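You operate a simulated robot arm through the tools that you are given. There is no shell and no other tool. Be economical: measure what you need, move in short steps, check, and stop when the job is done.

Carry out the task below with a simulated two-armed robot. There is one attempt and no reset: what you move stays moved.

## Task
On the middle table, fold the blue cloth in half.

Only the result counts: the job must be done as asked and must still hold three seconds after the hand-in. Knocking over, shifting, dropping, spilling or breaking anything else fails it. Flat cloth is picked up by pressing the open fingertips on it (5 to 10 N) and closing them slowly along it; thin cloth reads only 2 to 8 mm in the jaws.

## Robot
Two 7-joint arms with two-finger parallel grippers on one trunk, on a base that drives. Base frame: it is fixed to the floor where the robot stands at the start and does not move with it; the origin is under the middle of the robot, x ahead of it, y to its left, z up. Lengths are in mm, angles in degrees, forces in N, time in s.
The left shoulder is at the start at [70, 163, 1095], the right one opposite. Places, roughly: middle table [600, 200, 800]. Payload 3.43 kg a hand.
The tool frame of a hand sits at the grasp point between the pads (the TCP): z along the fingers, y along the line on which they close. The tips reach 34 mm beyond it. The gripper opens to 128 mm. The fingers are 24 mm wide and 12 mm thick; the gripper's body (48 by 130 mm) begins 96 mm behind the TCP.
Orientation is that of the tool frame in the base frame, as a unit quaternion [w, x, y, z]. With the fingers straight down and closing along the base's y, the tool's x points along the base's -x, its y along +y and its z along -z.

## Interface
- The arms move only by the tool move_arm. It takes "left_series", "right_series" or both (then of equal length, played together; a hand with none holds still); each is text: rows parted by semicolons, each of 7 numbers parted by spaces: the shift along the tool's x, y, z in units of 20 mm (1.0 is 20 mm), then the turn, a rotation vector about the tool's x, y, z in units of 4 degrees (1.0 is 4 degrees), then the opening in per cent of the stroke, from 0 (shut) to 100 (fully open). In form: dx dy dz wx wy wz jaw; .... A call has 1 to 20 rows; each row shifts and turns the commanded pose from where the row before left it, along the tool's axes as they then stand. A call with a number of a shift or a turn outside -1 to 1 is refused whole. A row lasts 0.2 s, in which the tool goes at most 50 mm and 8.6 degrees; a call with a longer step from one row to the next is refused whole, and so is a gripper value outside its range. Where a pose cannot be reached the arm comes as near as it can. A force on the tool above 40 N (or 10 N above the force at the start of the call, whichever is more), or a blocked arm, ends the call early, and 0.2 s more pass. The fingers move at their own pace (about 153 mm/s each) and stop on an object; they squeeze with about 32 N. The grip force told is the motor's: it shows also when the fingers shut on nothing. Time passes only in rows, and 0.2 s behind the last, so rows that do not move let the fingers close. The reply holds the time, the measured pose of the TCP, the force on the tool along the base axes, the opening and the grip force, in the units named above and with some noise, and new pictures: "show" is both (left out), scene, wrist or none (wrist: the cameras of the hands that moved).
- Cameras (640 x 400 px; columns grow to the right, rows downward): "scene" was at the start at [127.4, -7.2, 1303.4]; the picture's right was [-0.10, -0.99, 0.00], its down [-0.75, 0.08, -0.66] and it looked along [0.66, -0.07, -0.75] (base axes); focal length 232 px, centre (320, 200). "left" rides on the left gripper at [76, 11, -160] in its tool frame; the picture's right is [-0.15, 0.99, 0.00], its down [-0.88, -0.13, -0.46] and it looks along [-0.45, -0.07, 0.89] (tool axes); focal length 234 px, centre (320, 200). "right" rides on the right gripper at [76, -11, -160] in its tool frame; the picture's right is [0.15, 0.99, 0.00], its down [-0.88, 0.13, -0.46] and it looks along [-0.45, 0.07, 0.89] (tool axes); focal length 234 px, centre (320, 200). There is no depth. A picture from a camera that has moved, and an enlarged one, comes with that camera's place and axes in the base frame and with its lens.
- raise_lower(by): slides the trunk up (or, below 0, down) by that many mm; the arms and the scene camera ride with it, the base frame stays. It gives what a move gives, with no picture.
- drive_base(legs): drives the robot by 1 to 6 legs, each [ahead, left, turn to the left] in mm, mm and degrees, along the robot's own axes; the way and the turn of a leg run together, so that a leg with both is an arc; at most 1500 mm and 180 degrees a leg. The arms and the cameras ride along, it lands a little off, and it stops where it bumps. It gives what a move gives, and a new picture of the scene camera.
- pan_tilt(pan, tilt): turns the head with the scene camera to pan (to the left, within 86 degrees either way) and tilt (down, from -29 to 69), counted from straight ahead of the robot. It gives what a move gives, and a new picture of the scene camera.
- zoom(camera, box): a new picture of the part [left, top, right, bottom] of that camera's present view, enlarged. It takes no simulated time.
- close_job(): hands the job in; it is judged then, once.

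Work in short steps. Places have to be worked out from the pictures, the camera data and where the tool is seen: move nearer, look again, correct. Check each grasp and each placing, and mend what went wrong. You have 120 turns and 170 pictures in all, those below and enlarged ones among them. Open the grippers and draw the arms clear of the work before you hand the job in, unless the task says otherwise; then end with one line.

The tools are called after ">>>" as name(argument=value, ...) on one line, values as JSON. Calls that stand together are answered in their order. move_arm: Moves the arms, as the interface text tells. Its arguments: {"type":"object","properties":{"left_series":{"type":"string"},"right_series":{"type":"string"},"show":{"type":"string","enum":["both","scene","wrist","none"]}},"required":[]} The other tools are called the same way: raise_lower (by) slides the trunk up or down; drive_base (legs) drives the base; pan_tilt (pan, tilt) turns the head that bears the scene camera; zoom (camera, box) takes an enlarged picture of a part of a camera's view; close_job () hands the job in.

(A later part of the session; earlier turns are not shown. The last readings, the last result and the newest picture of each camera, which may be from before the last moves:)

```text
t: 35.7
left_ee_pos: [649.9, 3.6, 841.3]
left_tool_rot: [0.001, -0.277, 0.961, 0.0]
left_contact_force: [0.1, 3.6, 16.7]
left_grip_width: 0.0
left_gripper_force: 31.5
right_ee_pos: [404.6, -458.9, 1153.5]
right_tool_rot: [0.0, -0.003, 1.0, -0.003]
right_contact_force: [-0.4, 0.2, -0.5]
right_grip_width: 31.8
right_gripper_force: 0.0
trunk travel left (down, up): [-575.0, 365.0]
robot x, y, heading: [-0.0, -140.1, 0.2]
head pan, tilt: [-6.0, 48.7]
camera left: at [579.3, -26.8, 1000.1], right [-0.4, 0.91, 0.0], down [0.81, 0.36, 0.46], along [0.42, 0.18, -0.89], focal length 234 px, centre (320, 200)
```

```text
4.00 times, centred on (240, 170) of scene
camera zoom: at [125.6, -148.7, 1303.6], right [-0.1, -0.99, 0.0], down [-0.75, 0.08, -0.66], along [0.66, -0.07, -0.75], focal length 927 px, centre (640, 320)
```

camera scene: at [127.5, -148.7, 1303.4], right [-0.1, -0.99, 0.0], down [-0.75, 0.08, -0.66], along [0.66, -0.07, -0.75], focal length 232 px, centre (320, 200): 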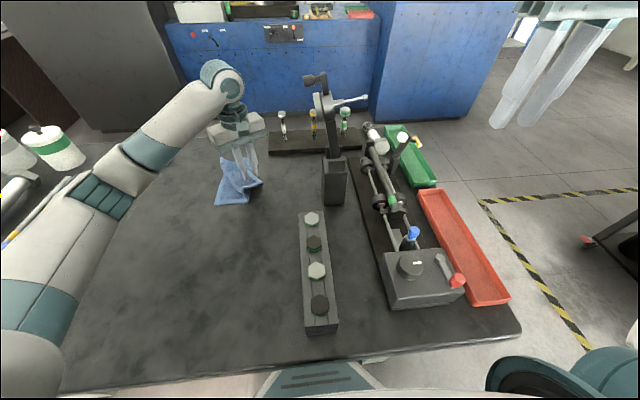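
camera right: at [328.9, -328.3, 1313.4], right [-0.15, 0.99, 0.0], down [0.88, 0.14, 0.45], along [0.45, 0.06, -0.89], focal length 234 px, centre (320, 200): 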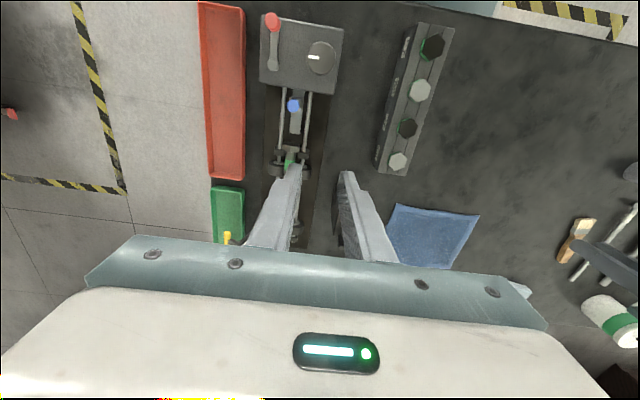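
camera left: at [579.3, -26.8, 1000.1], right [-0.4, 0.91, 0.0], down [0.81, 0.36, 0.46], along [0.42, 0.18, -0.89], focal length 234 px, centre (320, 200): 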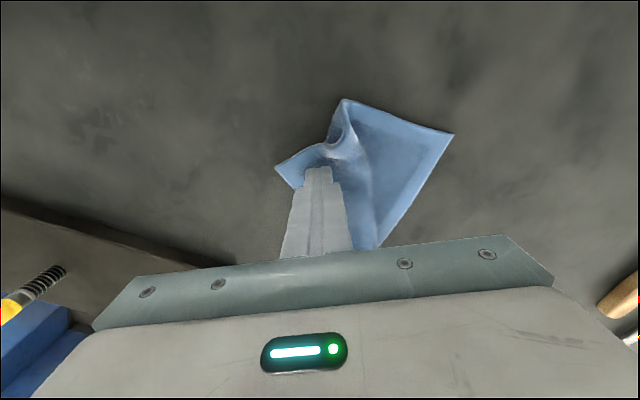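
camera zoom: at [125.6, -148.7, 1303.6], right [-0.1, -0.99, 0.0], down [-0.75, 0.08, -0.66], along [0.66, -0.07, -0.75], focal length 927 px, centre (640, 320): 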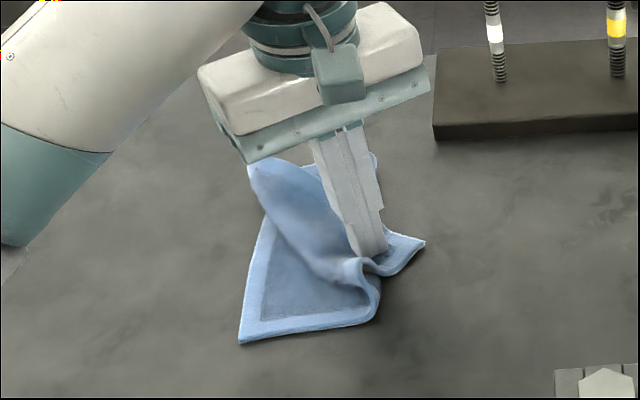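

The fingers shut on nothing and the cloth slid slightly. I lift, open to 25% and look again.

>>> move_arm(left_series="0 0 -0.2 0 0 0 10;0 0 -0.8 0 0 0 25;0 0 -1 0 0 0 25;0 0 -1 0 0 0 25;0 0 -0.5 0 0 0 25;0 0 0 0 0 0 25", show="wrist")

>>> zoom(camera="scene", box=[180, 120, 300, 220])

```text
t: 37.1
left_ee_pos: [650.1, 2.6, 908.9]
left_tool_rot: [0.0, -0.277, 0.961, 0.001]
left_contact_force: [0.1, 0.1, -0.9]
left_grip_width: 32.0
left_gripper_force: 0.1
right_ee_pos: [404.5, -457.5, 1151.7]
right_tool_rot: [-0.001, -0.003, 1.0, -0.003]
right_contact_force: [0.0, 0.9, 0.1]
right_grip_width: 31.8
right_gripper_force: 0.0
trunk travel left (down, up): [-575.0, 365.0]
robot x, y, heading: [6.4, -142.7, 0.1]
head pan, tilt: [-6.0, 48.7]
camera left: at [580.3, -27.6, 1068.1], right [-0.4, 0.91, 0.0], down [0.82, 0.36, 0.45], along [0.42, 0.18, -0.89], focal length 234 px, centre (320, 200)
```

left: 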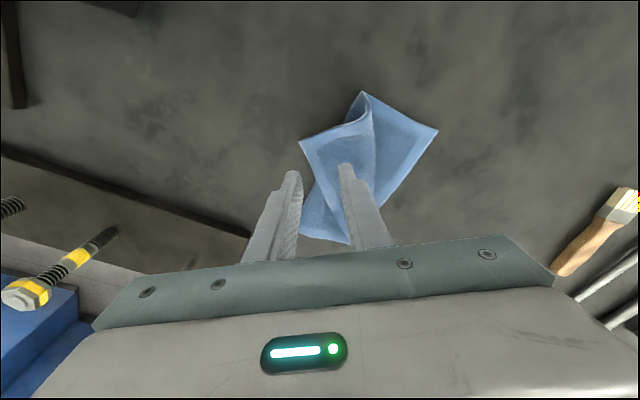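

```text
4.00 times, centred on (240, 170) of scene
camera zoom: at [127.6, -148.6, 1303.4], right [-0.1, -0.99, 0.0], down [-0.75, 0.08, -0.66], along [0.66, -0.07, -0.75], focal length 927 px, centre (640, 320)
```

zoom: 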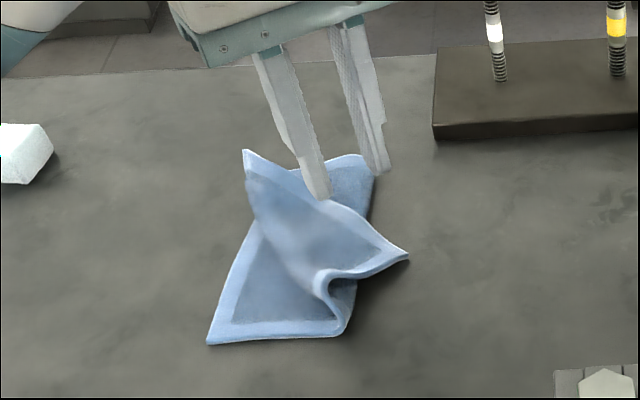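

The cloth sprang back, with the corner at (642, −26). I retry with the jaws closing across the corner (yaw about 80°), so both tips land on the single flat layer away from the hump.

>>> move_arm(left_series="0 0 0.1 0 0 -1 25;0 0 0.1 0 0 -1 25;0 0 0.1 0 0 -1 25;0 0 0.1 0 0 -1 25;0 0 0.1 0 0 -1 25;0 0 0.1 0 0 -1 25;0 0 0.1 0 0 -1 25;0 0 0.1 0 0 -1 25;0 0 0.1 0 0 -1 25;0 0 0.1 0 0 -1 25;0 0 0.1 0 0 -1 25;0 0 0.1 0 0 -1 25;0 0 0 0 0 0 25", show="wrist")

>>> zoom(camera="scene", box=[180, 120, 300, 220])

```text
t: 39.9
left_ee_pos: [652.5, 3.1, 884.8]
left_tool_rot: [-0.001, -0.645, 0.765, 0.0]
left_contact_force: [0.1, 0.1, -0.2]
left_grip_width: 31.9
left_gripper_force: 0.1
right_ee_pos: [405.8, -457.7, 1152.2]
right_tool_rot: [-0.001, -0.003, 1.0, -0.002]
right_contact_force: [-0.7, -0.4, -0.3]
right_grip_width: 32.1
right_gripper_force: 0.1
trunk travel left (down, up): [-575.0, 365.0]
robot x, y, heading: [-0.5, -141.8, 0.2]
head pan, tilt: [-6.0, 48.7]
camera left: at [627.7, -68.2, 1043.9], right [-0.95, 0.31, 0.0], down [0.28, 0.85, 0.46], along [0.14, 0.43, -0.89], focal length 234 px, centre (320, 200)
```

left: 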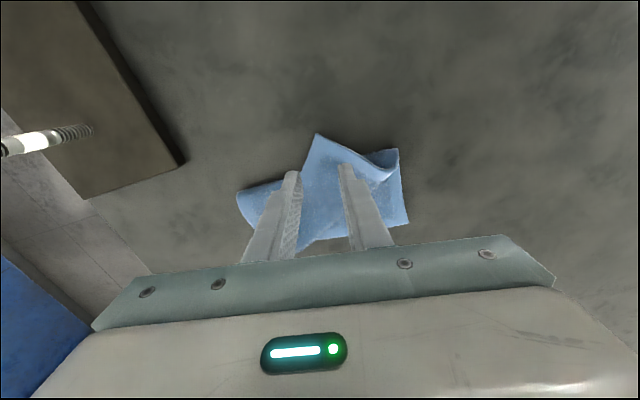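

```text
4.00 times, centred on (240, 170) of scene
camera zoom: at [127.5, -148.7, 1303.4], right [-0.1, -0.99, 0.0], down [-0.75, 0.08, -0.66], along [0.66, -0.07, -0.75], focal length 927 px, centre (640, 320)
```

zoom: 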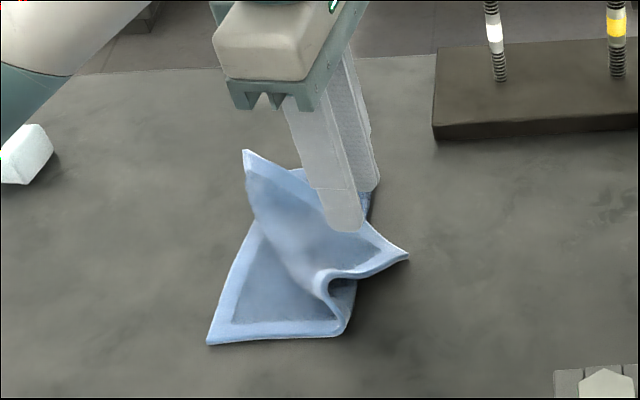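

Good orientation. I shift about 7 mm toward the near side so both tips are on cloth, and descend to just above.

>>> move_arm(left_series="-0.15 0.35 0.4 0 0 0 25;0 0 0.5 0 0 0 25;0 0 0.5 0 0 0 25;0 0 0.3 0 0 0 25;0 0 0 0 0 0 25", show="wrist")

>>> zoom(camera="scene", box=[200, 130, 290, 210])

```text
t: 41.1
left_ee_pos: [645.9, 8.3, 852.5]
left_tool_rot: [0.0, -0.644, 0.765, 0.0]
left_contact_force: [-0.1, -0.9, -0.6]
left_grip_width: 32.1
left_gripper_force: 0.1
right_ee_pos: [404.5, -457.5, 1152.4]
right_tool_rot: [-0.001, -0.004, 1.0, -0.003]
right_contact_force: [-0.1, -0.6, -0.4]
right_grip_width: 32.0
right_gripper_force: 0.1
trunk travel left (down, up): [-575.0, 365.0]
robot x, y, heading: [-1.0, -142.8, 0.1]
head pan, tilt: [-6.0, 48.7]
camera left: at [620.8, -63.5, 1011.0], right [-0.95, 0.31, 0.0], down [0.28, 0.85, 0.46], along [0.14, 0.43, -0.89], focal length 234 px, centre (320, 200)
```

left: 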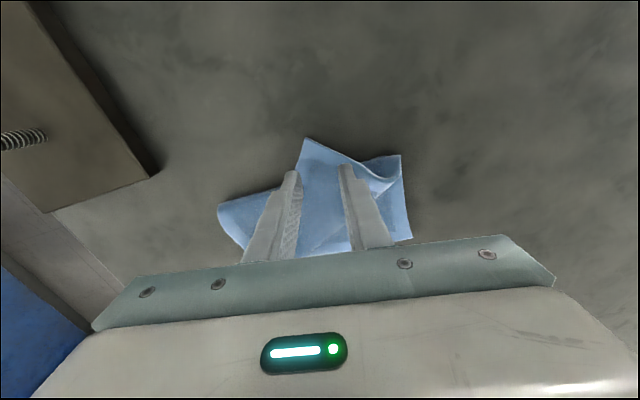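

```text
5.00 times, centred on (245, 170) of scene
camera zoom: at [127.4, -148.7, 1303.4], right [-0.1, -0.99, 0.0], down [-0.75, 0.08, -0.66], along [0.66, -0.07, -0.75], focal length 1159 px, centre (695, 350)
```

zoom: 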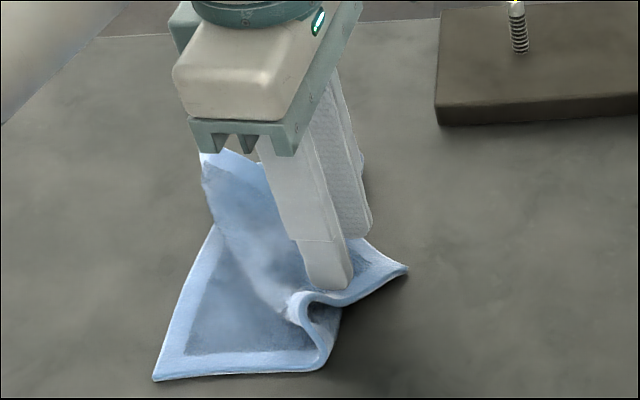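

The near finger is too close to the curl. I narrow to 19%, shift 3 mm away, and lower to contact.

>>> move_arm(left_series="0.1 -0.15 0.1 0 0 0 19;0 0 0.2 0 0 0 19;0 0 0.15 0 0 0 19;0 0 0.1 0 0 0 19;0 0 0 0 0 0 19", show="wrist")

>>> zoom(camera="scene", box=[200, 130, 290, 210])

```text
t: 42.3
left_ee_pos: [646.7, 5.3, 842.1]
left_tool_rot: [0.0, -0.644, 0.765, 0.0]
left_contact_force: [1.0, -0.1, 9.1]
left_grip_width: 24.0
left_gripper_force: 0.1
right_ee_pos: [404.4, -458.1, 1153.9]
right_tool_rot: [-0.001, -0.003, 1.0, -0.002]
right_contact_force: [-0.5, 0.0, 0.3]
right_grip_width: 32.0
right_gripper_force: 0.1
trunk travel left (down, up): [-575.0, 365.0]
robot x, y, heading: [-0.7, -141.4, 0.2]
head pan, tilt: [-6.0, 48.7]
camera left: at [622.2, -66.6, 1001.3], right [-0.95, 0.31, 0.0], down [0.28, 0.85, 0.46], along [0.14, 0.43, -0.89], focal length 234 px, centre (320, 200)
```

left: 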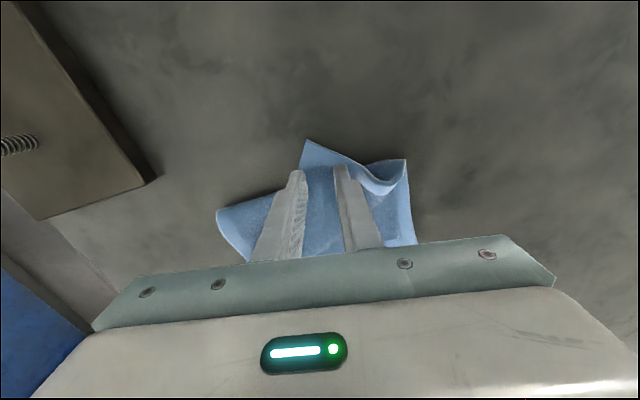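

```text
5.00 times, centred on (245, 170) of scene
camera zoom: at [126.7, -149.0, 1303.5], right [-0.1, -0.99, 0.0], down [-0.75, 0.08, -0.66], along [0.66, -0.07, -0.75], focal length 1159 px, centre (695, 350)
```

zoom: 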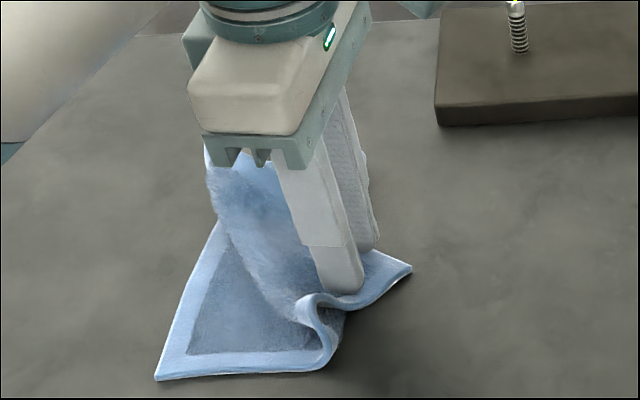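

Contact at 9 N with both tips on cloth. I close slowly.

>>> move_arm(left_series="0 0 0 0 0 0 17;0 0 0.03 0 0 0 15;0 0 0 0 0 0 13;0 0 0.03 0 0 0 11;0 0 0 0 0 0 9;0 0 0 0 0 0 7;0 0 0 0 0 0 5;0 0 0 0 0 0 3;0 0 0 0 0 0 1;0 0 0 0 0 0 0;0 0 0 0 0 0 0", show="wrist")

>>> zoom(camera="scene", box=[200, 130, 290, 210])

```text
t: 44.7
left_ee_pos: [645.8, 2.3, 840.0]
left_tool_rot: [0.001, -0.644, 0.765, 0.0]
left_contact_force: [-2.1, 0.1, 15.6]
left_grip_width: 4.4
left_gripper_force: 31.8
right_ee_pos: [405.5, -458.1, 1153.2]
right_tool_rot: [0.0, -0.003, 1.0, -0.002]
right_contact_force: [-0.9, 1.1, 0.2]
right_grip_width: 32.1
right_gripper_force: 0.1
trunk travel left (down, up): [-575.0, 365.0]
robot x, y, heading: [-1.8, -144.1, 0.0]
head pan, tilt: [-6.0, 48.7]
camera left: at [621.3, -67.4, 999.5], right [-0.95, 0.31, 0.0], down [0.28, 0.85, 0.46], along [0.14, 0.43, -0.89], focal length 234 px, centre (320, 200)
```

left: 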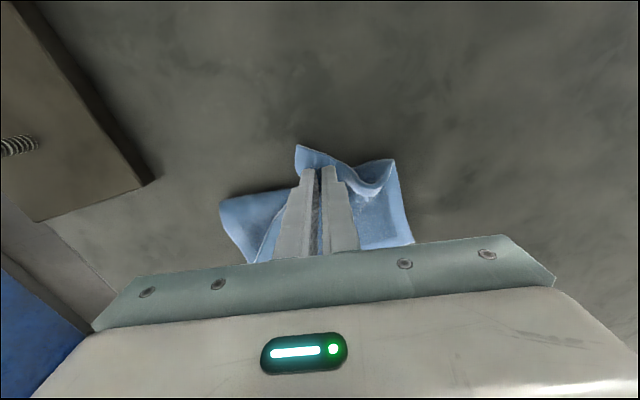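

```text
5.00 times, centred on (245, 170) of scene
camera zoom: at [125.5, -149.1, 1303.6], right [-0.1, -0.99, 0.0], down [-0.75, 0.08, -0.66], along [0.66, -0.07, -0.75], focal length 1159 px, centre (695, 350)
```

zoom: 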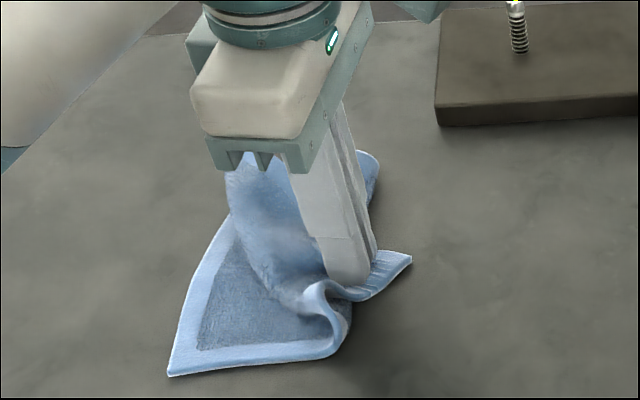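

Gripped (4.4 mm). I lift about 60 mm while easing toward the near side, then look.

>>> move_arm(left_series="0 0 -0.6 0 0 0 0;0.06 0.3 -0.8 0 0 0 0;0.06 0.4 -0.8 0 0 0 0;0.06 0.4 -0.8 0 0 0 0;0.06 0.4 0 0 0 0 0;0 0 0 0 0 0 0", show="wrist")

>>> zoom(camera="scene", box=[180, 110, 300, 220])

```text
t: 46.1
left_ee_pos: [616.5, 5.5, 900.7]
left_tool_rot: [-0.001, -0.644, 0.765, 0.0]
left_contact_force: [0.6, 0.2, -0.6]
left_grip_width: 4.3
left_gripper_force: 31.8
right_ee_pos: [404.9, -457.5, 1152.3]
right_tool_rot: [-0.001, -0.003, 1.0, -0.002]
right_contact_force: [-0.6, 0.3, 0.3]
right_grip_width: 32.0
right_gripper_force: 0.1
trunk travel left (down, up): [-575.0, 365.0]
robot x, y, heading: [0.2, -139.8, -0.1]
head pan, tilt: [-6.0, 48.7]
camera left: at [592.4, -67.0, 1059.0], right [-0.95, 0.31, 0.0], down [0.28, 0.85, 0.46], along [0.14, 0.43, -0.89], focal length 234 px, centre (320, 200)
```

left: 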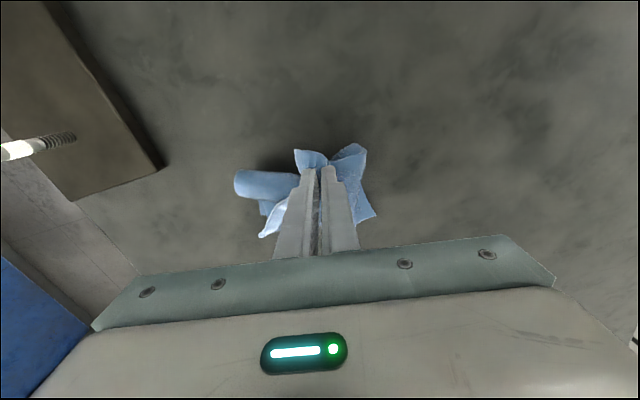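

```text
3.64 times, centred on (240, 165) of scene
camera zoom: at [127.5, -148.8, 1303.4], right [-0.1, -0.99, 0.0], down [-0.75, 0.08, -0.66], along [0.66, -0.07, -0.75], focal length 843 px, centre (611, 327)
```

zoom: 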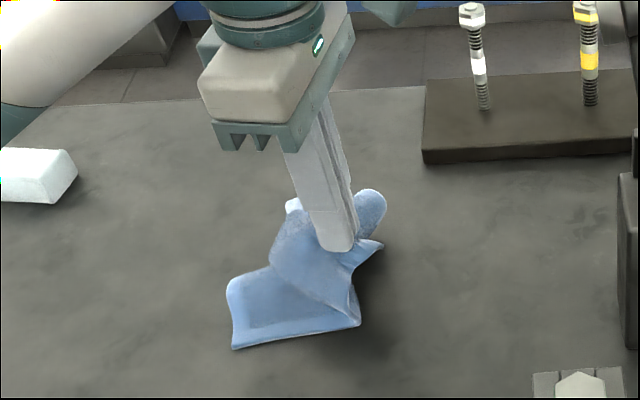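

The near half is unfolding nicely. I carry it left over the near-left corner at the same height.

>>> move_arm(left_series="-0.6 0.3 0.1 0 0 0 0;-0.8 0.3 0.1 0 0 0 0;-0.8 0.3 0.1 0 0 0 0;-0.6 0.3 0.1 0 0 0 0;-0.5 0.2 0.1 0 0 0 0;0 0 0 0 0 0 0", show="wrist")

>>> zoom(camera="scene", box=[180, 110, 300, 220])

```text
t: 47.5
left_ee_pos: [601.3, 75.2, 889.9]
left_tool_rot: [-0.001, -0.644, 0.765, 0.001]
left_contact_force: [-0.1, 0.6, -0.7]
left_grip_width: 4.3
left_gripper_force: 32.1
right_ee_pos: [405.1, -458.1, 1151.9]
right_tool_rot: [-0.001, -0.003, 1.0, -0.002]
right_contact_force: [0.7, -0.6, 0.6]
right_grip_width: 31.9
right_gripper_force: 0.1
trunk travel left (down, up): [-575.0, 365.0]
robot x, y, heading: [1.6, -138.2, -0.0]
head pan, tilt: [-6.0, 48.7]
camera left: at [576.1, 4.1, 1047.7], right [-0.95, 0.31, 0.0], down [0.28, 0.85, 0.46], along [0.14, 0.43, -0.89], focal length 234 px, centre (320, 200)
```

left: 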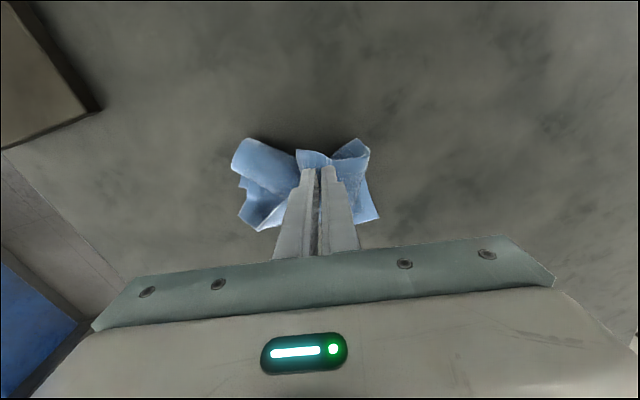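

```text
3.64 times, centred on (240, 165) of scene
camera zoom: at [127.6, -148.9, 1303.4], right [-0.1, -0.99, 0.0], down [-0.75, 0.08, -0.66], along [0.66, -0.07, -0.75], focal length 843 px, centre (611, 327)
```

zoom: 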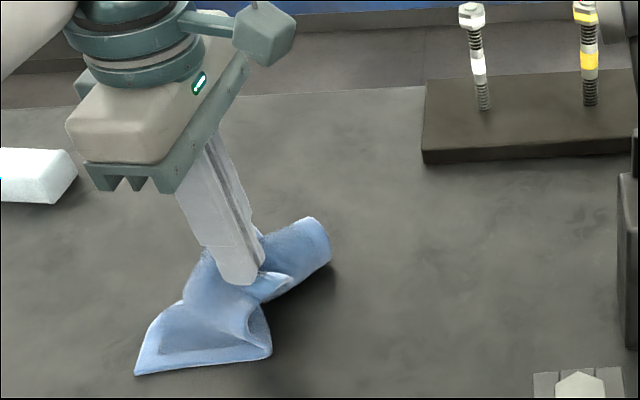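

The whole cloth was dragged along, so I probably caught some lower layer too. I set it down here, release, and look.

>>> move_arm(left_series="0 0 0.6 0 0 0 0;0 0 0.6 0 0 0 0;0 0 0.6 0 0 0 0;0 0 0.3 0 0 0 0;0 0 0 0 0 0 10;0 0 0 0 0 0 25;0 0 -0.4 0 0 0 25;0 0 -1 0 0 0 25;0 0 -1 0 0 0 25;-1 0 -1 0 0 0 25;-1 0 -1 0 0 0 25;-1 0 0 0 0 0 25;-1 0 0 0 0 0 25;-1 0 0 0 0 0 25;0 0 0 0 0 0 25", show="wrist")

>>> zoom(camera="scene", box=[180, 110, 300, 220])

```text
t: 50.7
left_ee_pos: [617.2, 174.5, 935.6]
left_tool_rot: [-0.001, -0.644, 0.765, 0.0]
left_contact_force: [-1.1, 0.0, -0.1]
left_grip_width: 31.9
left_gripper_force: 0.1
right_ee_pos: [406.4, -457.9, 1152.4]
right_tool_rot: [-0.001, -0.002, 1.0, -0.003]
right_contact_force: [0.3, 0.2, -0.6]
right_grip_width: 32.0
right_gripper_force: 0.1
trunk travel left (down, up): [-575.0, 365.0]
robot x, y, heading: [-0.1, -140.6, 0.4]
head pan, tilt: [-6.0, 48.7]
camera left: at [593.4, 102.8, 1094.3], right [-0.95, 0.31, 0.0], down [0.28, 0.85, 0.46], along [0.14, 0.43, -0.89], focal length 234 px, centre (320, 200)
```

left: 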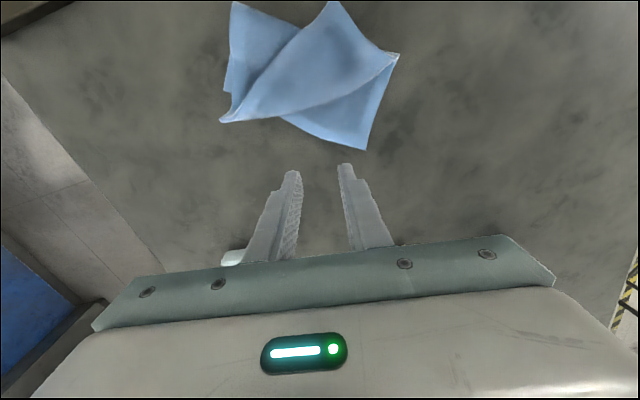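

```text
3.64 times, centred on (240, 165) of scene
camera zoom: at [127.5, -149.0, 1303.4], right [-0.1, -0.99, 0.0], down [-0.75, 0.08, -0.66], along [0.66, -0.07, -0.75], focal length 843 px, centre (611, 327)
```

zoom: 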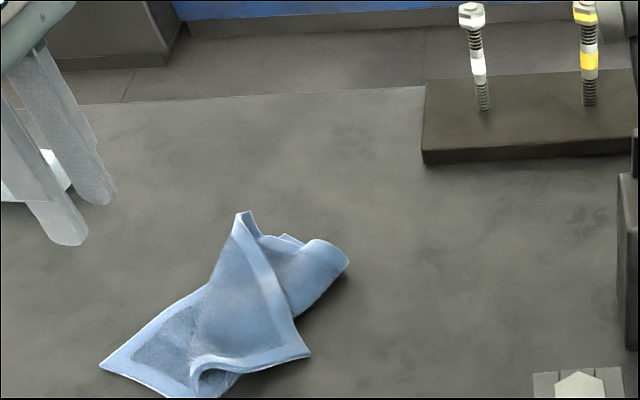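

The fold topology is the same, rotated and shifted. I look closer at the whole cloth.

>>> zoom(camera="scene", box=[190, 155, 290, 235])

```text
5.00 times, centred on (240, 195) of scene
camera zoom: at [127.5, -149.0, 1303.4], right [-0.1, -0.99, 0.0], down [-0.75, 0.08, -0.66], along [0.66, -0.07, -0.75], focal length 1159 px, centre (720, 225)
```

zoom: 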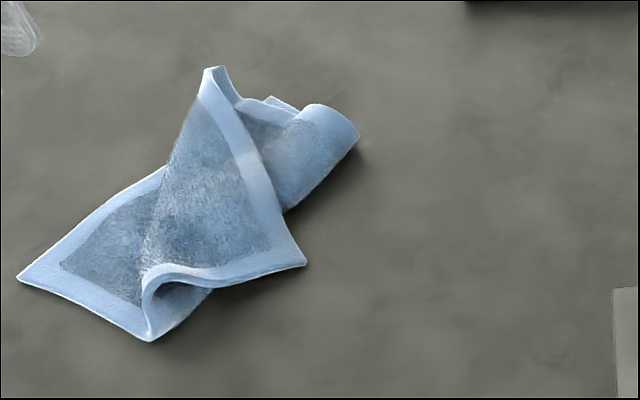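

BR corner now overhangs the crease by about 38 mm at (553, 36), and I should grip only within that overhang. I go above (561, 52) with yaw about 62°, square to the corner's bisector.

>>> move_arm(left_series="0.81 0.21 0.1 0 0 0 18;0.81 0.21 0.2 0 0 0 18;0.81 0.21 0.2 0 0 0 18;0.81 0.21 0.2 0 0 0 18;0.81 0.21 0.2 0 0 0 18;0.81 0.21 0.2 0 0 0 18;0.81 0.21 0.2 0 0 0 18;0.81 0.21 0.2 0 0 0 18;0 0 0.2 0 0 1 18;0 0 0.2 0 0 1 18;0 0 0.2 0 0 1 18;0 0 0.2 0 0 1 18;0 0 0 0 0 0.5 18;0 0 0 0 0 0 18", show="wrist")

>>> zoom(camera="scene", box=[190, 155, 290, 235])

```text
t: 53.7
left_ee_pos: [563.5, 51.6, 888.6]
left_tool_rot: [-0.001, -0.517, 0.856, 0.0]
left_contact_force: [-0.1, 0.7, -0.2]
left_grip_width: 22.9
left_gripper_force: 0.0
right_ee_pos: [405.6, -458.3, 1152.2]
right_tool_rot: [-0.001, -0.004, 1.0, -0.003]
right_contact_force: [0.3, -0.3, 0.0]
right_grip_width: 32.2
right_gripper_force: 0.0
trunk travel left (down, up): [-575.0, 365.0]
robot x, y, heading: [-0.6, -141.0, -0.1]
head pan, tilt: [-6.0, 48.7]
camera left: at [517.3, -8.8, 1047.7], right [-0.81, 0.59, 0.0], down [0.53, 0.72, 0.46], along [0.27, 0.37, -0.89], focal length 234 px, centre (320, 200)
```

left: 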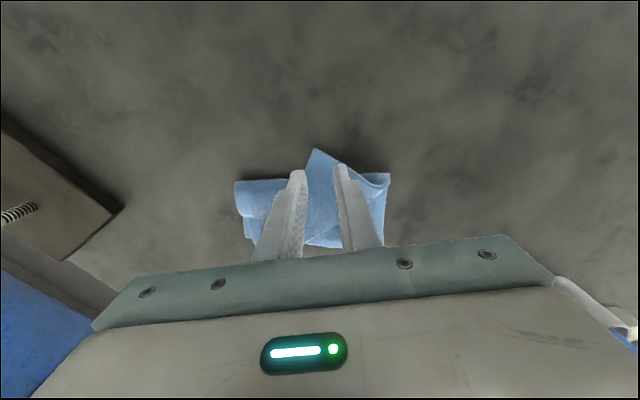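

```text
5.00 times, centred on (240, 195) of scene
camera zoom: at [127.5, -148.6, 1303.4], right [-0.1, -0.99, 0.0], down [-0.75, 0.08, -0.66], along [0.66, -0.07, -0.75], focal length 1159 px, centre (720, 225)
```

zoom: 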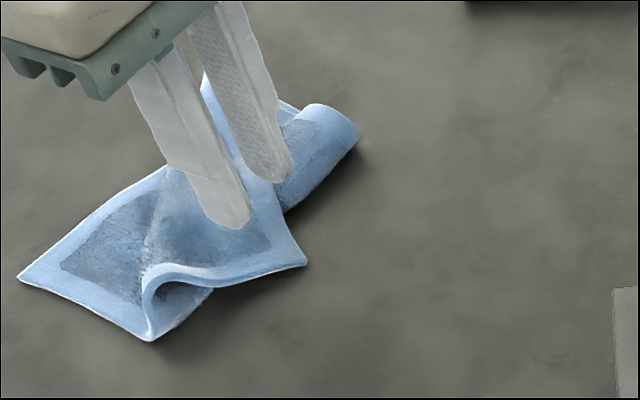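

Well centred on the overhanging corner. I descend to just above.

>>> move_arm(left_series="0 0 0.5 0 0 0 18;0 0 0.5 0 0 0 18;0 0 0.5 0 0 0 18;0 0 0.4 0 0 0 18;0 0 0 0 0 0 18", show="wrist")

>>> zoom(camera="scene", box=[190, 155, 290, 235])

```text
t: 54.9
left_ee_pos: [564.2, 51.6, 850.1]
left_tool_rot: [0.0, -0.517, 0.856, 0.001]
left_contact_force: [0.0, 0.0, -0.8]
left_grip_width: 23.2
left_gripper_force: 0.1
right_ee_pos: [406.0, -457.3, 1151.6]
right_tool_rot: [-0.001, -0.004, 1.0, -0.002]
right_contact_force: [0.7, -0.4, 1.0]
right_grip_width: 32.0
right_gripper_force: 0.1
trunk travel left (down, up): [-575.0, 365.0]
robot x, y, heading: [-1.3, -139.9, -0.0]
head pan, tilt: [-6.0, 48.7]
camera left: at [517.8, -8.1, 1010.2], right [-0.81, 0.59, 0.0], down [0.53, 0.72, 0.46], along [0.27, 0.37, -0.89], focal length 234 px, centre (320, 200)
```

left: 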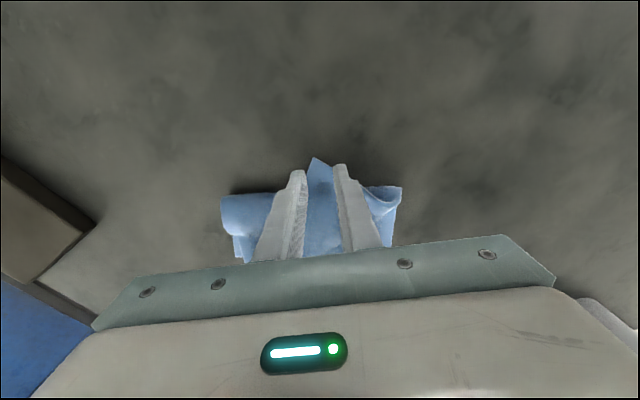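

```text
5.00 times, centred on (240, 195) of scene
camera zoom: at [127.4, -148.7, 1303.4], right [-0.1, -0.99, 0.0], down [-0.75, 0.08, -0.66], along [0.66, -0.07, -0.75], focal length 1159 px, centre (720, 225)
```

zoom: 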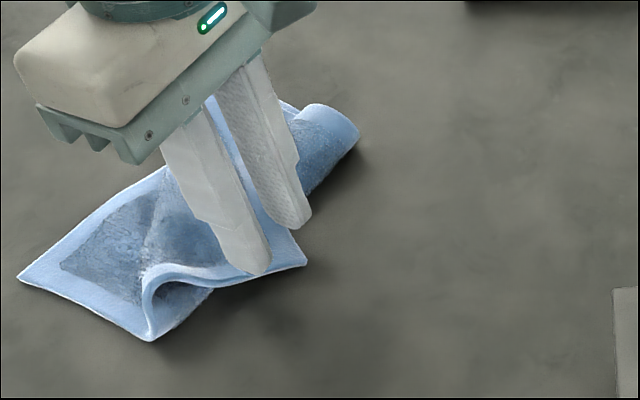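

The tips straddle the wedge slightly too wide. I narrow to 14%, move 4 mm inward, and lower to contact.

>>> move_arm(left_series="-0.2 0 0.2 0 0 0 14;0 0 0.15 0 0 0 14;0 0 0.1 0 0 0 14;0 0 0.08 0 0 0 14;0 0 0 0 0 0 14", show="none")

>>> zoom(camera="scene", box=[190, 155, 290, 235])

```text
t: 56.1
left_ee_pos: [564.5, 55.3, 839.7]
left_tool_rot: [0.0, -0.517, 0.856, 0.0]
left_contact_force: [-0.2, 0.0, -0.2]
left_grip_width: 18.0
left_gripper_force: 0.0
right_ee_pos: [407.1, -457.3, 1152.6]
right_tool_rot: [-0.001, -0.004, 1.0, -0.002]
right_contact_force: [0.4, 0.2, -0.1]
right_grip_width: 32.0
right_gripper_force: 0.1
trunk travel left (down, up): [-575.0, 365.0]
robot x, y, heading: [2.7, -140.0, 0.0]
head pan, tilt: [-6.0, 48.7]
```

```text
5.00 times, centred on (240, 195) of scene
camera zoom: at [127.5, -148.7, 1303.4], right [-0.1, -0.99, 0.0], down [-0.75, 0.08, -0.66], along [0.66, -0.07, -0.75], focal length 1159 px, centre (720, 225)
```

zoom: 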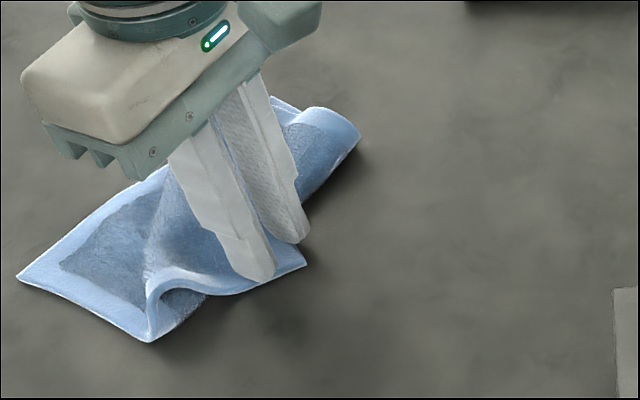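

>>> move_arm(left_series="0 0 0.08 0 0 0 14;0 0 0.06 0 0 0 14;0 0 0 0 0 0 14", show="none")

```text
t: 56.9
left_ee_pos: [565.7, 54.5, 837.9]
left_tool_rot: [0.0, -0.517, 0.856, 0.0]
left_contact_force: [0.8, -0.6, 1.0]
left_grip_width: 17.9
left_gripper_force: 0.0
right_ee_pos: [405.6, -457.0, 1152.6]
right_tool_rot: [-0.001, -0.003, 1.0, -0.003]
right_contact_force: [0.0, -0.8, 0.6]
right_grip_width: 31.9
right_gripper_force: 0.1
trunk travel left (down, up): [-575.0, 365.0]
robot x, y, heading: [-0.2, -144.6, 0.1]
head pan, tilt: [-6.0, 48.7]
```

>>> move_arm(left_series="0 0 0.06 0 0 0 14;0 0 0.04 0 0 0 14;0 0 0 0 0 0 14", show="none")

```text
t: 57.7
left_ee_pos: [565.3, 54.9, 836.9]
left_tool_rot: [-0.001, -0.516, 0.856, 0.0]
left_contact_force: [-0.2, -0.4, 8.3]
left_grip_width: 18.0
left_gripper_force: 0.1
right_ee_pos: [403.9, -457.7, 1153.1]
right_tool_rot: [-0.001, -0.003, 1.0, -0.003]
right_contact_force: [-0.8, 0.0, -0.2]
right_grip_width: 32.0
right_gripper_force: 0.0
trunk travel left (down, up): [-575.0, 365.0]
robot x, y, heading: [1.0, -137.8, 0.0]
head pan, tilt: [-6.0, 48.7]
```

8.3 N on a single layer: I close slowly.

>>> move_arm(left_series="0 0 0 0 0 0 12.5;0 0 0 0 0 0 11;0 0 0 0 0 0 9.5;0 0 0 0 0 0 8;0 0 0 0 0 0 6.5;0 0 0 0 0 0 5;0 0 0 0 0 0 3.5;0 0 0 0 0 0 2;0 0 0 0 0 0 0;0 0 0 0 0 0 0", show="wrist")

>>> zoom(camera="scene", box=[190, 155, 290, 235])

```text
t: 59.9
left_ee_pos: [564.5, 54.9, 836.9]
left_tool_rot: [0.0, -0.517, 0.856, 0.0]
left_contact_force: [-0.1, 0.3, 13.1]
left_grip_width: 0.0
left_gripper_force: 32.1
right_ee_pos: [404.4, -457.1, 1152.8]
right_tool_rot: [-0.001, -0.004, 1.0, -0.002]
right_contact_force: [-0.4, -0.7, 0.6]
right_grip_width: 32.2
right_gripper_force: 0.0
trunk travel left (down, up): [-575.0, 365.0]
robot x, y, heading: [-0.1, -136.6, -0.1]
head pan, tilt: [-6.0, 48.7]
camera left: at [519.1, -5.5, 996.2], right [-0.81, 0.59, 0.0], down [0.53, 0.72, 0.46], along [0.27, 0.37, -0.89], focal length 234 px, centre (320, 200)
```

left: 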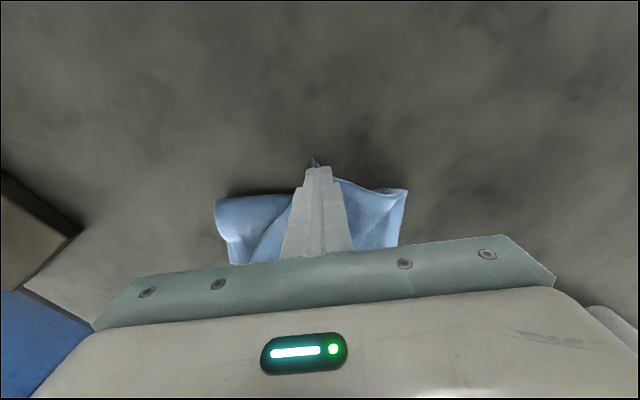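

```text
5.00 times, centred on (240, 195) of scene
camera zoom: at [126.2, -149.1, 1303.5], right [-0.1, -0.99, 0.0], down [-0.75, 0.08, -0.66], along [0.66, -0.07, -0.75], focal length 1159 px, centre (720, 225)
```

zoom: 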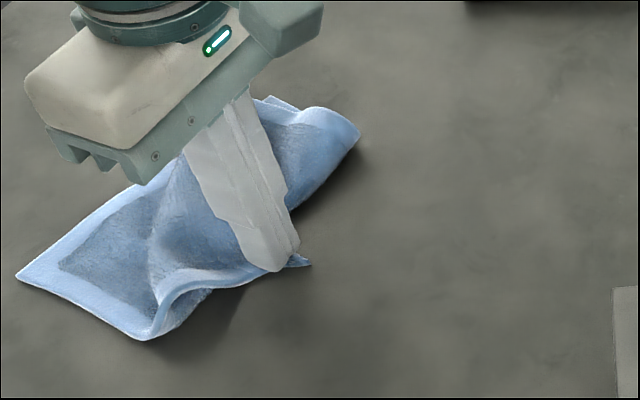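

That slipped, because a narrow opening doesn't buckle the cloth. I lift, open to 21%, move 8 mm deeper (still short of the crease) and check.

>>> move_arm(left_series="0 0 -0.3 0 0 0 5;0 0 -0.8 0 0 0 21;-0.4 0 0 0 0 0 21;0 0 0 0 0 0 21;0 0 0 0 0 0 21", show="wrist")

>>> zoom(camera="scene", box=[190, 155, 290, 235])

```text
t: 61.1
left_ee_pos: [568.1, 62.3, 858.5]
left_tool_rot: [-0.001, -0.517, 0.856, 0.001]
left_contact_force: [0.7, 0.8, 0.3]
left_grip_width: 26.8
left_gripper_force: 0.0
right_ee_pos: [405.8, -457.2, 1152.3]
right_tool_rot: [0.0, -0.003, 1.0, -0.003]
right_contact_force: [-1.1, 0.6, 0.2]
right_grip_width: 32.2
right_gripper_force: 0.0
trunk travel left (down, up): [-575.0, 365.0]
robot x, y, heading: [-3.5, -143.9, -0.2]
head pan, tilt: [-6.0, 48.7]
camera left: at [521.8, 1.9, 1017.8], right [-0.81, 0.59, 0.0], down [0.53, 0.72, 0.46], along [0.27, 0.37, -0.89], focal length 234 px, centre (320, 200)
```

left: 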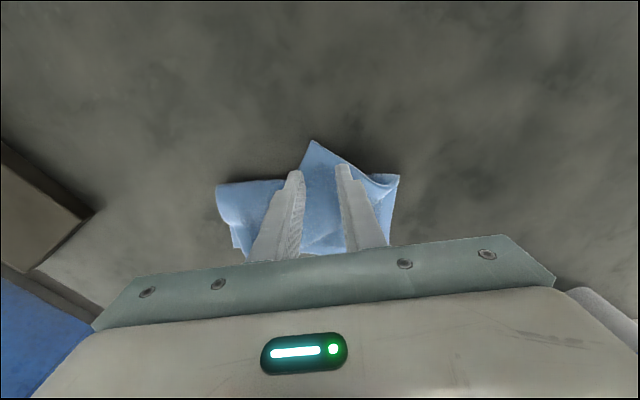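

```text
5.00 times, centred on (240, 195) of scene
camera zoom: at [127.6, -148.5, 1303.4], right [-0.1, -0.99, 0.0], down [-0.75, 0.08, -0.66], along [0.66, -0.07, -0.75], focal length 1159 px, centre (720, 225)
```

zoom: 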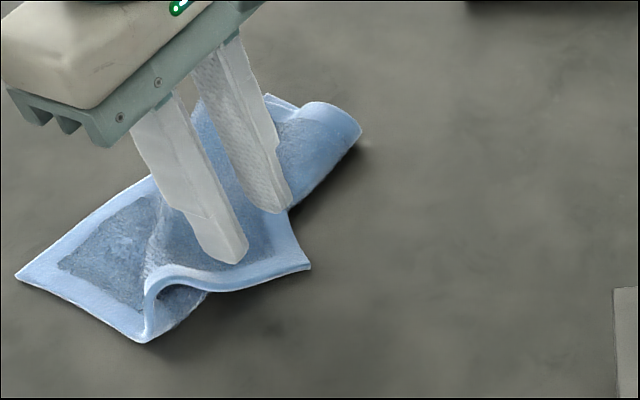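

Both tips should now land on cloth. I lower to contact.

>>> move_arm(left_series="0 0 0.4 0 0 0 21;0 0 0.3 0 0 0 21;0 0 0.15 0 0 0 21;0 0 0.08 0 0 0 21;0 0 0.06 0 0 0 21;0 0 0 0 0 0 21", show="none")

```text
t: 62.5
left_ee_pos: [569.1, 63.1, 840.6]
left_tool_rot: [0.002, -0.517, 0.856, -0.001]
left_contact_force: [0.2, 2.2, 13.6]
left_grip_width: 26.6
left_gripper_force: 0.1
right_ee_pos: [403.8, -458.7, 1153.3]
right_tool_rot: [-0.001, -0.004, 1.0, -0.002]
right_contact_force: [0.4, 0.2, 0.0]
right_grip_width: 31.8
right_gripper_force: 0.0
trunk travel left (down, up): [-575.0, 365.0]
robot x, y, heading: [-1.0, -143.2, 0.1]
head pan, tilt: [-6.0, 48.7]
```

Contact came at z 840.6, so it's riding on the crease. I back off 5 mm outward and re-press.

>>> move_arm(left_series="0 0 -0.4 0 0 0 21;0.28 0 0 0 0 0 21;0 0 0.3 0 0 0 21;0 0 0.12 0 0 0 21;0 0 0.06 0 0 0 21;0 0 0 0 0 0 21", show="none")

```text
t: 63.9
left_ee_pos: [566.9, 56.1, 837.4]
left_tool_rot: [0.002, -0.517, 0.856, 0.0]
left_contact_force: [0.6, 0.3, 13.7]
left_grip_width: 26.9
left_gripper_force: 0.1
right_ee_pos: [404.9, -457.9, 1154.1]
right_tool_rot: [-0.001, -0.003, 1.0, -0.003]
right_contact_force: [-0.9, 0.2, -0.3]
right_grip_width: 31.8
right_gripper_force: 0.1
trunk travel left (down, up): [-575.0, 365.0]
robot x, y, heading: [1.2, -141.0, 0.2]
head pan, tilt: [-6.0, 48.7]
```

Now at single-layer height. I ease the force slightly and close slowly.

>>> move_arm(left_series="0 0 -0.03 0 0 0 19.5;0 0 0 0 0 0 18;0 0 0 0 0 0 16.5;0 0 0 0 0 0 15;0 0 0 0 0 0 13.5;0 0 0 0 0 0 12;0 0 0 0 0 0 10.5;0 0 0 0 0 0 9;0 0 0 0 0 0 7.5;0 0 0 0 0 0 6;0 0 0 0 0 0 4.5;0 0 0 0 0 0 3;0 0 0 0 0 0 1.5;0 0 0 0 0 0 0;0 0 0 0 0 0 0", show="wrist")

>>> zoom(camera="scene", box=[190, 155, 290, 235])

```text
t: 67.1
left_ee_pos: [565.3, 56.2, 838.5]
left_tool_rot: [0.0, -0.516, 0.856, 0.0]
left_contact_force: [1.0, -1.4, 13.9]
left_grip_width: 0.0
left_gripper_force: 31.9
right_ee_pos: [404.9, -459.2, 1151.5]
right_tool_rot: [-0.001, -0.002, 1.0, -0.003]
right_contact_force: [0.9, -0.3, 0.2]
right_grip_width: 32.0
right_gripper_force: 0.1
trunk travel left (down, up): [-575.0, 365.0]
robot x, y, heading: [-2.2, -144.4, -0.2]
head pan, tilt: [-6.0, 48.7]
camera left: at [519.4, -3.5, 997.2], right [-0.81, 0.59, 0.0], down [0.53, 0.72, 0.46], along [0.27, 0.37, -0.89], focal length 234 px, centre (320, 200)
```

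left: 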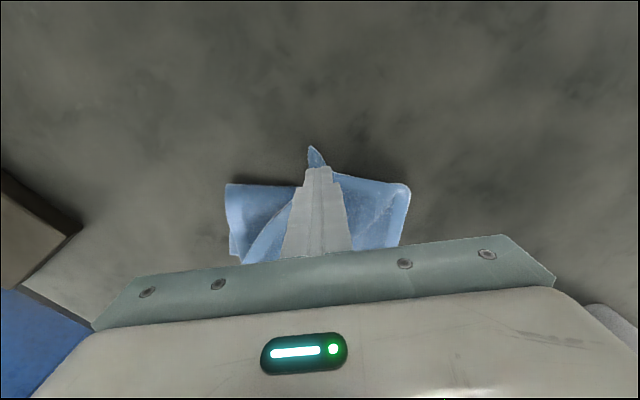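

```text
5.00 times, centred on (240, 195) of scene
camera zoom: at [126.3, -149.3, 1303.5], right [-0.1, -0.99, 0.0], down [-0.75, 0.08, -0.66], along [0.66, -0.07, -0.75], focal length 1159 px, centre (720, 225)
```

zoom: 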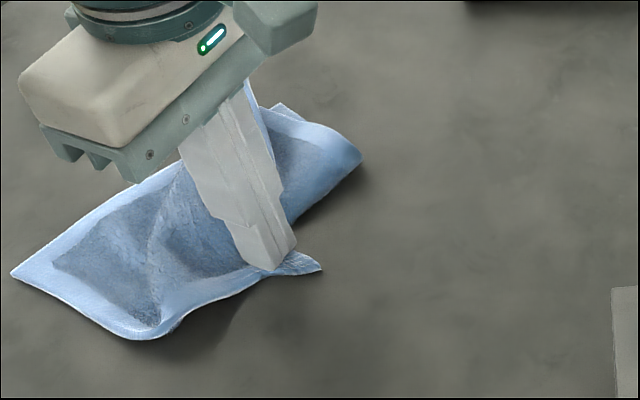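

It slipped again. I lift clear and look at how the corner lies now.

>>> move_arm(left_series="0 0 -0.3 0 0 0 10;0 0 -0.8 0 0 0 25;0 0 -1 0 0 0 25;-0.5 -1 -1 0 0 0 25;-0.5 -1 -1 0 0 0 25;-0.5 -1 -1 0 0 0 25;-0.5 -1 0 0 0 0 25;0 -1 0 0 0 0 25;0 0 0 0 0 0 25", show="wrist")

>>> zoom(camera="scene", box=[190, 155, 290, 235])

```text
t: 69.1
left_ee_pos: [672.2, 46.4, 939.2]
left_tool_rot: [0.0, -0.517, 0.856, 0.0]
left_contact_force: [0.5, -0.6, -0.6]
left_grip_width: 32.0
left_gripper_force: 0.0
right_ee_pos: [404.6, -457.4, 1153.3]
right_tool_rot: [-0.001, -0.004, 1.0, -0.002]
right_contact_force: [0.1, 0.1, -0.4]
right_grip_width: 31.9
right_gripper_force: 0.0
trunk travel left (down, up): [-575.0, 365.0]
robot x, y, heading: [-1.8, -142.2, 0.3]
head pan, tilt: [-6.0, 48.7]
camera left: at [626.3, -14.5, 1099.2], right [-0.81, 0.59, 0.0], down [0.53, 0.72, 0.46], along [0.27, 0.37, -0.89], focal length 234 px, centre (320, 200)
```

left: 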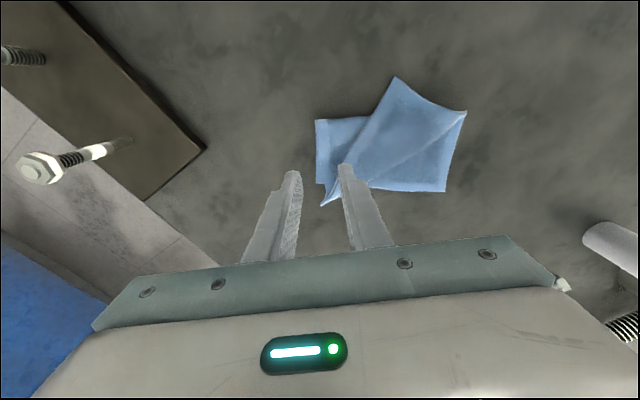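

```text
5.00 times, centred on (240, 195) of scene
camera zoom: at [127.2, -148.1, 1303.4], right [-0.1, -0.99, 0.0], down [-0.75, 0.08, -0.66], along [0.66, -0.07, -0.75], focal length 1159 px, centre (720, 225)
```

zoom: 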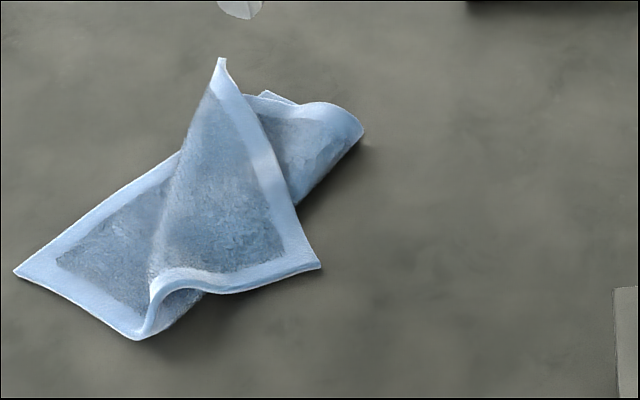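

The overhang is now about 45 mm with the corner at (553, 28). I try closing along the near edge (yaw about 18°), like the first successful grip, with finger A just inside the right edge.

>>> move_arm(left_series="0.37 0.9 0.2 0 0 0 20;0.37 0.9 0.3 0 0 0 20;0.37 0.9 0.3 0 0 0 20;0.37 0.9 0.3 0 0 0 20;0.37 0.9 0.3 0 0 0 20;0.37 0.9 0.3 0 0 0 20;0 0 0.1 0 0 1 20;0 0 0.1 0 0 1 20;0 0 0.1 0 0 1 20;0 0 0.1 0 0 1 20;0 0 0.1 0 0 1 20;0 0 0.1 0 0 1 20;0 0 0.1 0 0 1 20;0 0 0.1 0 0 1 20;0 0 0.1 0 0 1 20;0 0 0.1 0 0 1 20;0 0 0.1 0 0 1 20;0 0 0 0 0 0 20", show="wrist")

>>> zoom(camera="scene", box=[190, 155, 290, 235])

```text
t: 72.9
left_ee_pos: [556.2, 57.8, 882.9]
left_tool_rot: [0.0, -0.158, 0.987, 0.001]
left_contact_force: [0.1, -1.1, 0.1]
left_grip_width: 25.6
left_gripper_force: 0.0
right_ee_pos: [406.5, -458.1, 1152.0]
right_tool_rot: [-0.001, -0.003, 1.0, -0.002]
right_contact_force: [-0.5, 0.5, -0.3]
right_grip_width: 31.9
right_gripper_force: 0.1
trunk travel left (down, up): [-575.0, 365.0]
robot x, y, heading: [0.4, -142.3, -0.1]
head pan, tilt: [-6.0, 48.7]
camera left: at [481.2, 45.5, 1042.3], right [-0.17, 0.99, 0.0], down [0.88, 0.15, 0.46], along [0.45, 0.08, -0.89], focal length 234 px, centre (320, 200)
```

left: 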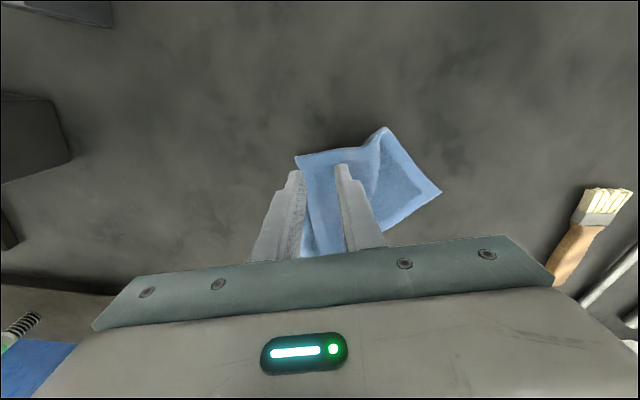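

```text
5.00 times, centred on (240, 195) of scene
camera zoom: at [127.5, -148.6, 1303.4], right [-0.1, -0.99, 0.0], down [-0.75, 0.08, -0.66], along [0.66, -0.07, -0.75], focal length 1159 px, centre (720, 225)
```

zoom: 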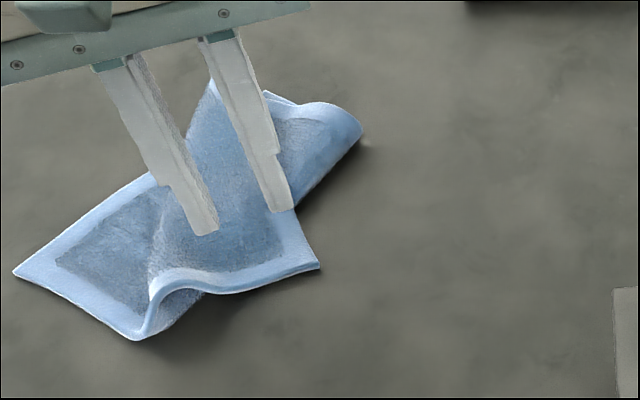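

I shift 12 mm toward the corner tip, away from the arch, and lower to just above contact.

>>> move_arm(left_series="0 -0.6 0.5 0 0 0 22;0 0 0.5 0 0 0 22;0 0 0.5 0 0 0 22;0 0 0.4 0 0 0 22;0 0 0.15 0 0 0 22;0 0 0 0 0 0 22", show="wrist")

>>> zoom(camera="scene", box=[190, 155, 290, 235])

```text
t: 74.3
left_ee_pos: [561.7, 45.0, 842.6]
left_tool_rot: [0.0, -0.159, 0.987, 0.001]
left_contact_force: [1.2, -0.2, 0.1]
left_grip_width: 28.2
left_gripper_force: 0.2
right_ee_pos: [406.3, -457.3, 1151.6]
right_tool_rot: [-0.001, -0.003, 1.0, -0.003]
right_contact_force: [-0.4, 0.2, 0.2]
right_grip_width: 32.1
right_gripper_force: 0.0
trunk travel left (down, up): [-575.0, 365.0]
robot x, y, heading: [-0.1, -139.0, 0.3]
head pan, tilt: [-6.0, 48.7]
camera left: at [485.3, 33.9, 1001.4], right [-0.17, 0.99, 0.0], down [0.88, 0.15, 0.46], along [0.45, 0.08, -0.89], focal length 234 px, centre (320, 200)
```

left: 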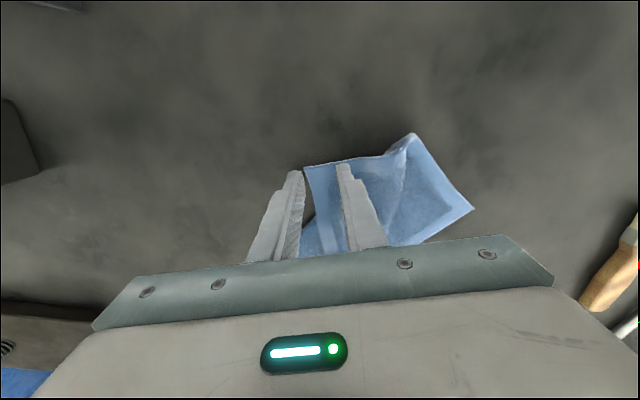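

```text
5.00 times, centred on (240, 195) of scene
camera zoom: at [127.5, -148.7, 1303.4], right [-0.1, -0.99, 0.0], down [-0.75, 0.08, -0.66], along [0.66, -0.07, -0.75], focal length 1159 px, centre (720, 225)
```

zoom: 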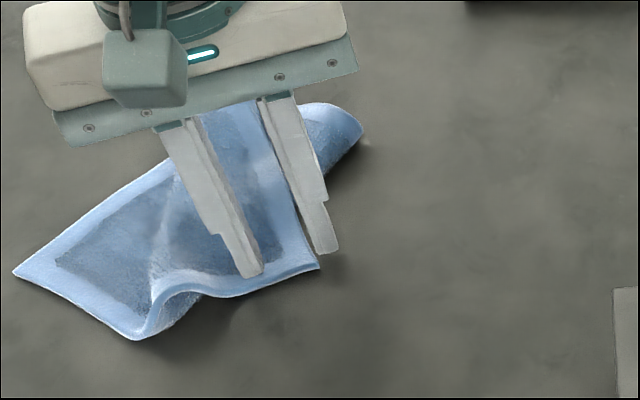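

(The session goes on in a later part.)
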